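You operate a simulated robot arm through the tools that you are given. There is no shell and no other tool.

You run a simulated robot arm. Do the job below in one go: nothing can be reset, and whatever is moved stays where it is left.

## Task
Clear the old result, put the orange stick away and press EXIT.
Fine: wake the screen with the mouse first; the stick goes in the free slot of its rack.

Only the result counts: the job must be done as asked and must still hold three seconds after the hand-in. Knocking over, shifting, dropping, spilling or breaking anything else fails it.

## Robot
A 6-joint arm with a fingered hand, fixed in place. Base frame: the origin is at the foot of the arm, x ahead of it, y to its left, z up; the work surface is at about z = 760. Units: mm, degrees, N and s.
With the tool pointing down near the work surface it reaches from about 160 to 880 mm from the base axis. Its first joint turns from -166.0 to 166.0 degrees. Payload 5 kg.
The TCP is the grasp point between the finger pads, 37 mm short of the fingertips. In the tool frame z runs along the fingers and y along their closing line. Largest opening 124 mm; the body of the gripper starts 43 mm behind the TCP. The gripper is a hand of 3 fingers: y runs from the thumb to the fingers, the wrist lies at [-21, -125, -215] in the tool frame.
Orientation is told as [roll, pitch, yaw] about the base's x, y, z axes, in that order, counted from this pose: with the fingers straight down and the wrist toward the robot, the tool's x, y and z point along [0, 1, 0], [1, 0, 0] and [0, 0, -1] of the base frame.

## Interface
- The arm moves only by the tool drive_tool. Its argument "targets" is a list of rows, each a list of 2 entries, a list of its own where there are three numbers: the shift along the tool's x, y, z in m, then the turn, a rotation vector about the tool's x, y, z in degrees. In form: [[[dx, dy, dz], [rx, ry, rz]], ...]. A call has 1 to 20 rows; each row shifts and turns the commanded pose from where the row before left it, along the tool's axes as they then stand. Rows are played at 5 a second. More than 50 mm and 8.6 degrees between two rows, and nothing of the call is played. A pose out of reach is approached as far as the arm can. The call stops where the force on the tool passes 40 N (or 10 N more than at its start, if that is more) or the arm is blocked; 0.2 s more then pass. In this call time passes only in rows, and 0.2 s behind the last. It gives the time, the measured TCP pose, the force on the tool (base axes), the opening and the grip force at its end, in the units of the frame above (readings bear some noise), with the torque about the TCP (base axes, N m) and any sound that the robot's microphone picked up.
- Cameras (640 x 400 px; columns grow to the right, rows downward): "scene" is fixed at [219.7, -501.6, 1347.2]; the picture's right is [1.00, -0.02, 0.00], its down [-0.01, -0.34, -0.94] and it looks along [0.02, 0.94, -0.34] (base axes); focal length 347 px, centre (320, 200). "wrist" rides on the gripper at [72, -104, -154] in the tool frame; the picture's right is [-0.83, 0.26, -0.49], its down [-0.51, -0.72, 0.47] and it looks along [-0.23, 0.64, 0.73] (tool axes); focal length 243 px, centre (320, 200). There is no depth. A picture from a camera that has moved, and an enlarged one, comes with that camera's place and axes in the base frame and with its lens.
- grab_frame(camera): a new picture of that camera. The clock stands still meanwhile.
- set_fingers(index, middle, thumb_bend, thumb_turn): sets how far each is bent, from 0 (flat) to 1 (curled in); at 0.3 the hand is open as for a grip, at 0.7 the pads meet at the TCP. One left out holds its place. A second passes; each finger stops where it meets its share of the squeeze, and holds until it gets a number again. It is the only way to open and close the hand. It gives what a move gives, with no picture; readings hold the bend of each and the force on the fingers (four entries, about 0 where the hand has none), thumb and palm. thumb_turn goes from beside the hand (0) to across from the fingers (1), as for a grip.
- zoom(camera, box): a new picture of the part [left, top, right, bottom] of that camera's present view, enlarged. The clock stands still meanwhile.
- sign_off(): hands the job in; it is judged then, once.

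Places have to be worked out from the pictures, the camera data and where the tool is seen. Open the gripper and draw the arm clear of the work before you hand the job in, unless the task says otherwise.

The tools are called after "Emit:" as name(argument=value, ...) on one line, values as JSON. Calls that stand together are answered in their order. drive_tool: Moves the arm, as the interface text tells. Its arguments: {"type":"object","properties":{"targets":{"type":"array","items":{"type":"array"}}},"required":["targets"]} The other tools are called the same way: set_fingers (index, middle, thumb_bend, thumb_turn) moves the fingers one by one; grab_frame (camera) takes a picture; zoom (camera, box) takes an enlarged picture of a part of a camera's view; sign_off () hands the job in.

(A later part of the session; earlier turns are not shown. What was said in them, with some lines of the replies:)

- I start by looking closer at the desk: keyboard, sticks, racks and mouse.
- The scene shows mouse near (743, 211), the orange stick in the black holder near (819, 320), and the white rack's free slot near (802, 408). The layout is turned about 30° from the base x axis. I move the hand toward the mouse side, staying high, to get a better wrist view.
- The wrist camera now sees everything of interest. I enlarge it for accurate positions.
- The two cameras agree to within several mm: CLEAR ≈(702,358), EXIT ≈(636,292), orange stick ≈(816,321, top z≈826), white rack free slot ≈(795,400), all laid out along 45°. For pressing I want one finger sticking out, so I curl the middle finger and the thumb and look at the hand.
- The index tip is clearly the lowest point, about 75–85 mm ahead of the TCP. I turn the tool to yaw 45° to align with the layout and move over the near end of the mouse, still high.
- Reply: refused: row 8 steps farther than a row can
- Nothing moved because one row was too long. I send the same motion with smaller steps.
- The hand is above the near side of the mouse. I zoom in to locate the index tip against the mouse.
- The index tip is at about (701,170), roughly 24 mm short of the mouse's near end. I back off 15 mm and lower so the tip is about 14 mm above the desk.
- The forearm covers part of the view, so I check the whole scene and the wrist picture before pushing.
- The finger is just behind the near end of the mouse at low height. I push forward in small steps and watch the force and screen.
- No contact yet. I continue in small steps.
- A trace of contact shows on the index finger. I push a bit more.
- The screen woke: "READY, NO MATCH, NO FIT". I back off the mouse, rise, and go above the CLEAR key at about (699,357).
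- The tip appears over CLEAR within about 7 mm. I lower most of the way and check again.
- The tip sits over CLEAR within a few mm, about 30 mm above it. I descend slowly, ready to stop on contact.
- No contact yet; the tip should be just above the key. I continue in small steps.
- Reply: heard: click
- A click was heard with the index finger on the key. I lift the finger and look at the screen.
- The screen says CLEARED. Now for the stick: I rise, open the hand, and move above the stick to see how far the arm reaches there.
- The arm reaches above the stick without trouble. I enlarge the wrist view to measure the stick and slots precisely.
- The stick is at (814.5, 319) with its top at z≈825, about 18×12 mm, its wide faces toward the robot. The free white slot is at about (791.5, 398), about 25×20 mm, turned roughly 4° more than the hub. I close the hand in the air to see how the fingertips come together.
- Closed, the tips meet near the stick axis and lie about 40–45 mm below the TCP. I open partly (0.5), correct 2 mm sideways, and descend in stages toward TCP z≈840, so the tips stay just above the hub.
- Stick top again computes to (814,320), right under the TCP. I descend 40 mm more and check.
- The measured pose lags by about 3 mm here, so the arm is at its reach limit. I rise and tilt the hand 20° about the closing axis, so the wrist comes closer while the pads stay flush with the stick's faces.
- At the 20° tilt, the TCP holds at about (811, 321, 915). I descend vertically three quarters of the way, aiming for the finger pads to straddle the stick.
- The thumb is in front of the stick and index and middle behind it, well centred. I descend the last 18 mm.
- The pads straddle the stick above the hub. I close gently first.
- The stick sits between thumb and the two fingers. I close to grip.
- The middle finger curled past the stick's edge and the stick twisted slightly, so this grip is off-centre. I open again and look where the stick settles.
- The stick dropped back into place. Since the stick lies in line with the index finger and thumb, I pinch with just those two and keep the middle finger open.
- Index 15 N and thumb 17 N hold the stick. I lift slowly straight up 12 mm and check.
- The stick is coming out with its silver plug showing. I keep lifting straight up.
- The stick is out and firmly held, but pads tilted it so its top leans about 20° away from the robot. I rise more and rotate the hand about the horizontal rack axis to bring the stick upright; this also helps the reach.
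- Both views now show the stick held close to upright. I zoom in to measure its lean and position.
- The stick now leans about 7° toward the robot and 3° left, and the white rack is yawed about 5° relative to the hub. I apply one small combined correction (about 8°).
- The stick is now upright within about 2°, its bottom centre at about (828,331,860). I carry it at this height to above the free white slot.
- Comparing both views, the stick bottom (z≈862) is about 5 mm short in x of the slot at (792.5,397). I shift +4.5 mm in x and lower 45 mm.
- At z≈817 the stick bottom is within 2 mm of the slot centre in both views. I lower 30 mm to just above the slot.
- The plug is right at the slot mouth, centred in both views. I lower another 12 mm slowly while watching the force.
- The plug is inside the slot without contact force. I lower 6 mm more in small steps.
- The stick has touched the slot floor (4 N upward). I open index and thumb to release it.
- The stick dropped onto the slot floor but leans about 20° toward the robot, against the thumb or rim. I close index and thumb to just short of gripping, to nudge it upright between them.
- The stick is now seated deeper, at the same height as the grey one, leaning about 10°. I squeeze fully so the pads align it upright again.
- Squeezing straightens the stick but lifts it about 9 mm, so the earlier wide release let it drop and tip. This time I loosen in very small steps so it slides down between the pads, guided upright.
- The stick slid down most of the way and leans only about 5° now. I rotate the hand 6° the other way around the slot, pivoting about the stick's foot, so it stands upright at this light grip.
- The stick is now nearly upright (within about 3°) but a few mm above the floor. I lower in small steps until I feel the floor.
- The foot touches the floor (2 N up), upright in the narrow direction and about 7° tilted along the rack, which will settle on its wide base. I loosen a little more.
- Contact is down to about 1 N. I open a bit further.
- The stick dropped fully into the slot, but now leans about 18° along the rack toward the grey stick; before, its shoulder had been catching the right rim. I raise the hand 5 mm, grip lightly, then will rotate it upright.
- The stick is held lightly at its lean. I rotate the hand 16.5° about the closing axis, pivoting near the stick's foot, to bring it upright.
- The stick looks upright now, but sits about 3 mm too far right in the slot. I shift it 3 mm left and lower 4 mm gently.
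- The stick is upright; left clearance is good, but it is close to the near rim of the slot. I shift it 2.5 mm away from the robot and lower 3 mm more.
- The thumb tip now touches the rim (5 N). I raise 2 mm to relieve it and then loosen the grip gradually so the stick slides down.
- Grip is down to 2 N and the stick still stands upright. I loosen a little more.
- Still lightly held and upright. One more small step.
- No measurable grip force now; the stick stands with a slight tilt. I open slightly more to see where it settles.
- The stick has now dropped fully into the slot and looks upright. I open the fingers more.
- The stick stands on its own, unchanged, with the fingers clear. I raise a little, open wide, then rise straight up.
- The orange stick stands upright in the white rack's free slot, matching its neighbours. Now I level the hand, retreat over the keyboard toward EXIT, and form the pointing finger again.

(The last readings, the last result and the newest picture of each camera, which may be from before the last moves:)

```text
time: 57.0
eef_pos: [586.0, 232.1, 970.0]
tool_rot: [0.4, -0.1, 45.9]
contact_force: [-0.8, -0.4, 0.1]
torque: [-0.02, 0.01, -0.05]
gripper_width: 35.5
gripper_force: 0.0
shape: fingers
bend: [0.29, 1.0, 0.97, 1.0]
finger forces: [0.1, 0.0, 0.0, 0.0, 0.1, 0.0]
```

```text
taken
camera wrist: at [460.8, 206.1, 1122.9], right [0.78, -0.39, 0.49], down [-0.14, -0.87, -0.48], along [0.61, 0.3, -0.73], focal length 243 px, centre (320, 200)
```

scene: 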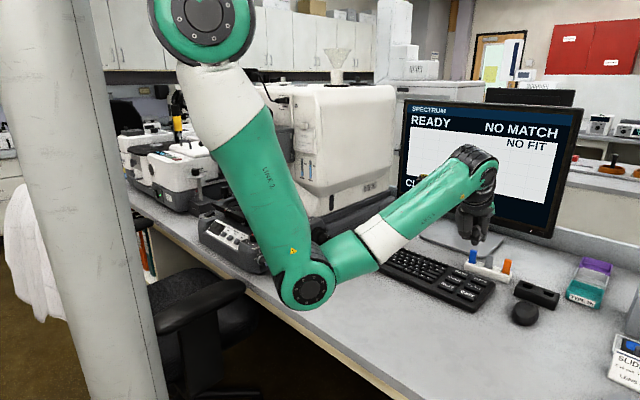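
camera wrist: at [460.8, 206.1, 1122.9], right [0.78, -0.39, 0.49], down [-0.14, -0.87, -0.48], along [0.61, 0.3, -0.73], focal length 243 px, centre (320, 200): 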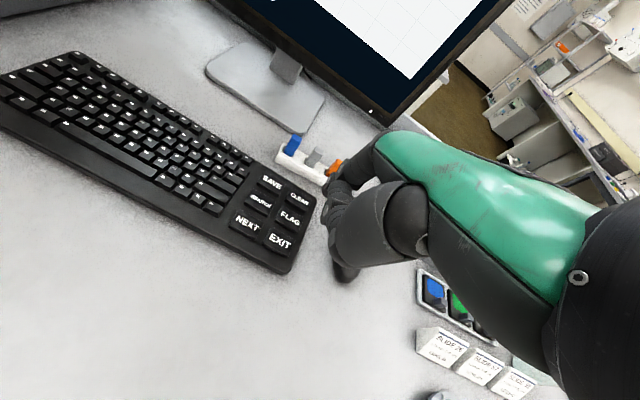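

The screen still shows the CLEARED page. I lower to about 30 mm above EXIT and check the fingertip position.

Emit:
drive_tool(targets=[[[0, 0, 0.04], [0, 0, 0]], [[0, 0, 0.04], [0, 0, 0]], [[0, 0, 0.04], [0, 0, 0]]])

Emit:
zoom(camera="scene", box=[430, 230, 530, 310])

Emit:
zoom(camera="wrist", box=[220, 140, 380, 280])

```text
time: 57.8
eef_pos: [583.7, 230.5, 851.3]
tool_rot: [0.4, -0.3, 45.9]
contact_force: [-0.4, 0.8, 1.0]
torque: [0.01, 0.0, 0.04]
gripper_width: 35.5
gripper_force: 0.2
shape: fingers
bend: [0.29, 1.0, 0.97, 1.0]
finger forces: [0.0, 0.1, 0.1, 0.0, 0.0, 0.0]
```

```text
5.00 times, centred on (480, 270) of scene
camera zoom: at [219.7, -501.6, 1347.2], right [1.0, -0.02, 0.0], down [-0.01, -0.34, -0.94], along [0.02, 0.94, -0.34], focal length 1735 px, centre (-480, -150)
```

zoom: 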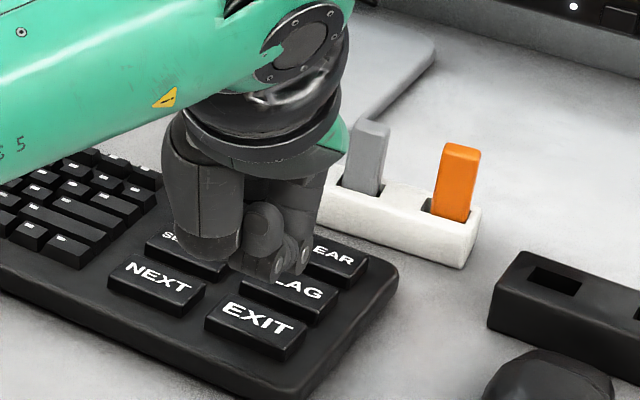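

```text
2.86 times, centred on (300, 210) of wrist
camera zoom: at [459.5, 205.4, 1004.2], right [0.78, -0.39, 0.49], down [-0.14, -0.87, -0.48], along [0.61, 0.3, -0.73], focal length 693 px, centre (377, 171)
```

zoom: 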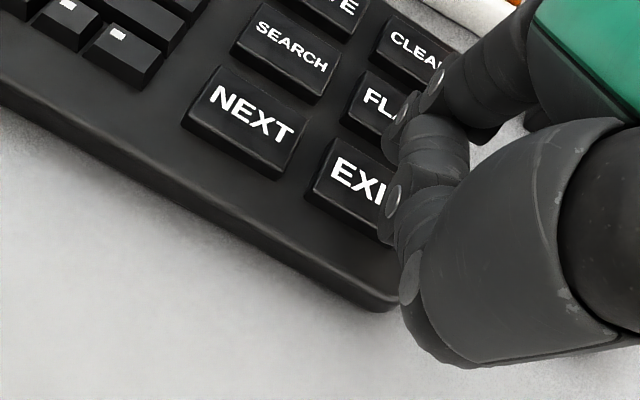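

The tip-to-key offset matches what worked on CLEAR. I nudge 2 mm right and descend slowly.

Emit:
drive_tool(targets=[[[-0.002, 0, 0.01], [0, 0, 0]], [[0, 0, 0.01], [0, 0, 0]], [[0, 0, 0.004], [0, 0, 0]]])

Emit:
zoom(camera="scene", box=[430, 250, 510, 310])

```text
time: 58.6
eef_pos: [585.6, 230.2, 825.5]
tool_rot: [0.5, 0.0, 45.9]
contact_force: [0.7, 0.2, 0.0]
torque: [-0.02, 0.01, 0.0]
gripper_width: 35.4
gripper_force: 0.1
shape: fingers
bend: [0.29, 1.0, 0.97, 1.0]
finger forces: [0.1, 0.0, 0.1, 0.1, 0.1, 0.1]
```

```text
6.67 times, centred on (470, 280) of scene
camera zoom: at [219.7, -501.6, 1347.2], right [1.0, -0.02, 0.0], down [-0.01, -0.34, -0.94], along [0.02, 0.94, -0.34], focal length 2314 px, centre (-680, -333)
```

zoom: 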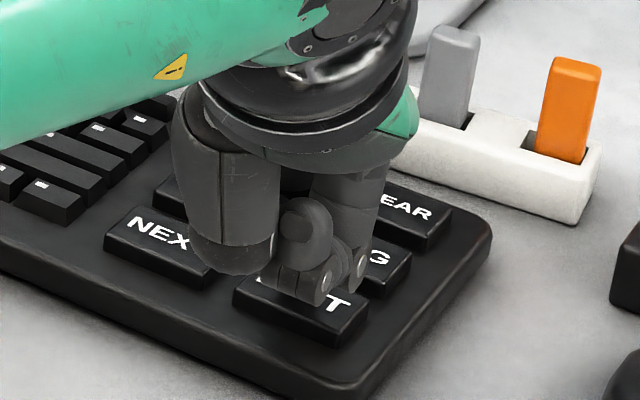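

The finger is over EXIT just as it was for CLEAR. I press down in 2–3 mm steps until the click.

Emit:
drive_tool(targets=[[[0, 0, 0.003], [0, 0, 0]], [[0, 0, 0.002], [0, 0, 0]]])

Emit:
grab_frame(camera="scene")

```text
time: 59.2
eef_pos: [585.3, 229.5, 820.4]
tool_rot: [0.5, 0.0, 45.9]
contact_force: [0.7, 0.7, 1.5]
torque: [0.09, -0.09, 0.0]
gripper_width: 35.5
gripper_force: 0.8
shape: fingers
bend: [0.29, 1.0, 0.97, 1.0]
finger forces: [1.4, 0.0, 0.0, 0.1, 0.0, 0.0]
heard: click
```

```text
taken
```

scene: 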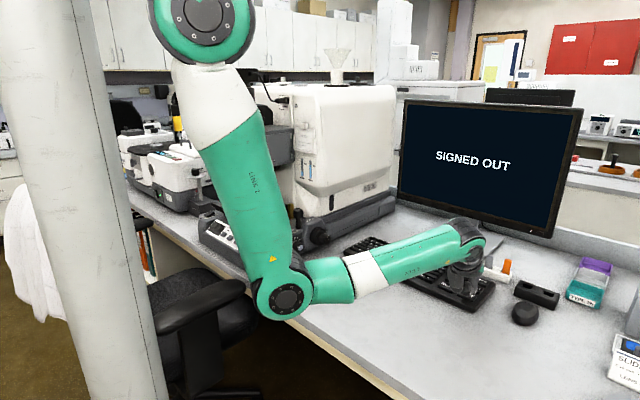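

The screen reads "SIGNED OUT", so EXIT registered. I lift straight up, move the arm clear and open the hand.

Emit:
drive_tool(targets=[[[0, 0, -0.02], [0, 0, 0]], [[0, 0, -0.04], [0, 0, 0]], [[0, 0, -0.04], [0, 0, 0]], [[0, 0, -0.04], [0, 0, 0]], [[0, -0.03, -0.03], [0, 0, 0]], [[0, -0.03, -0.03], [0, 0, 0]]])

Emit:
set_fingers(index=0.3, middle=0.3, thumb_bend=0.3)

Emit:
grab_frame(camera="scene")

Emit:
zoom(camera="scene", box=[440, 230, 600, 335])

Emit:
grab_frame(camera="wrist")

```text
time: 60.6
eef_pos: [543.6, 184.8, 1022.3]
tool_rot: [0.4, 0.0, 45.9]
contact_force: [0.3, 0.4, -0.4]
torque: [-0.02, 0.01, 0.02]
gripper_width: 35.5
gripper_force: 0.3
shape: fingers
bend: [0.29, 1.0, 0.97, 1.0]
finger forces: [0.0, 0.0, 0.1, 0.1, 0.0, 0.0]
```

```text
time: 61.6
eef_pos: [542.4, 183.2, 1022.9]
tool_rot: [0.5, -0.1, 45.9]
contact_force: [-0.4, -0.5, 0.0]
torque: [0.0, 0.02, -0.01]
gripper_width: 128.8
gripper_force: 0.0
shape: fingers
bend: [0.3, 0.3, 0.3, 0.98]
finger forces: [0.0, 0.0, 0.1, 0.0, 0.0, 0.1]
```

```text
taken
```

scene: 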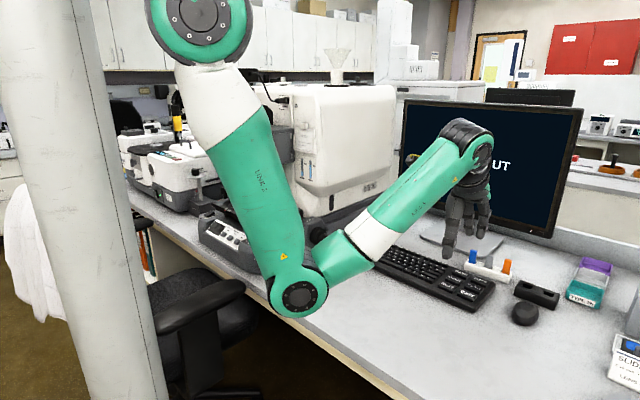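

```text
3.81 times, centred on (520, 282) of scene
camera zoom: at [219.7, -501.6, 1347.2], right [1.0, -0.02, 0.0], down [-0.01, -0.34, -0.94], along [0.02, 0.94, -0.34], focal length 1322 px, centre (-442, -114)
```

zoom: 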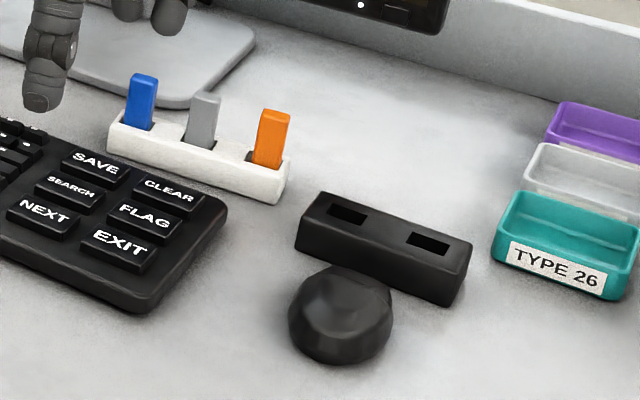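

```text
taken
camera wrist: at [420.1, 159.3, 1175.6], right [0.78, -0.39, 0.49], down [-0.14, -0.87, -0.48], along [0.61, 0.3, -0.73], focal length 243 px, centre (320, 200)
```

wrist: 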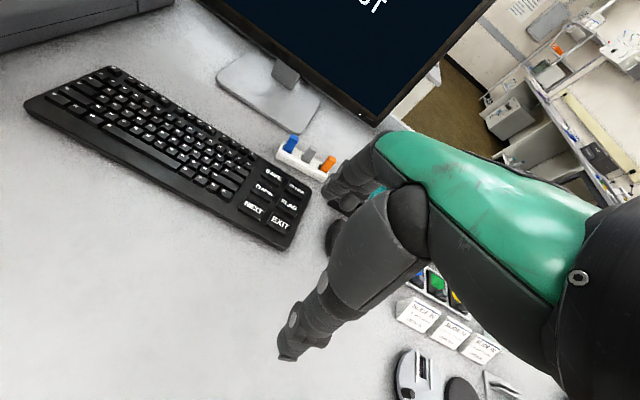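

The result is cleared, the orange stick stands in the white rack's free slot, and the screen shows it is signed out. The hand is open and clear, and nothing else appears disturbed, so I hand the job in.

Emit:
sign_off()

```text
The job is handed in.
```

The job is done and handed in. I don't have a verdict from the judging yet.

- **Screen:** I woke it by nudging the mouse, which sits a little further forward than before.
- **Old result:** I pressed CLEAR, and the screen showed "CLEARED".
- **Orange stick:** It went from the black holder into the free slot of the white rack, next to the blue and grey sticks. I read "its rack" as the white one, since the black holder looked like a plug-in hub. The stick leaned in the slot after early releases, so I regripped it a few times. It was standing upright when I left it.
- **EXIT:** I pressed it last, and the screen showed "SIGNED OUT".

The hand is open and raised clear of the desk. In the last pictures everything else looked to be in its original place.
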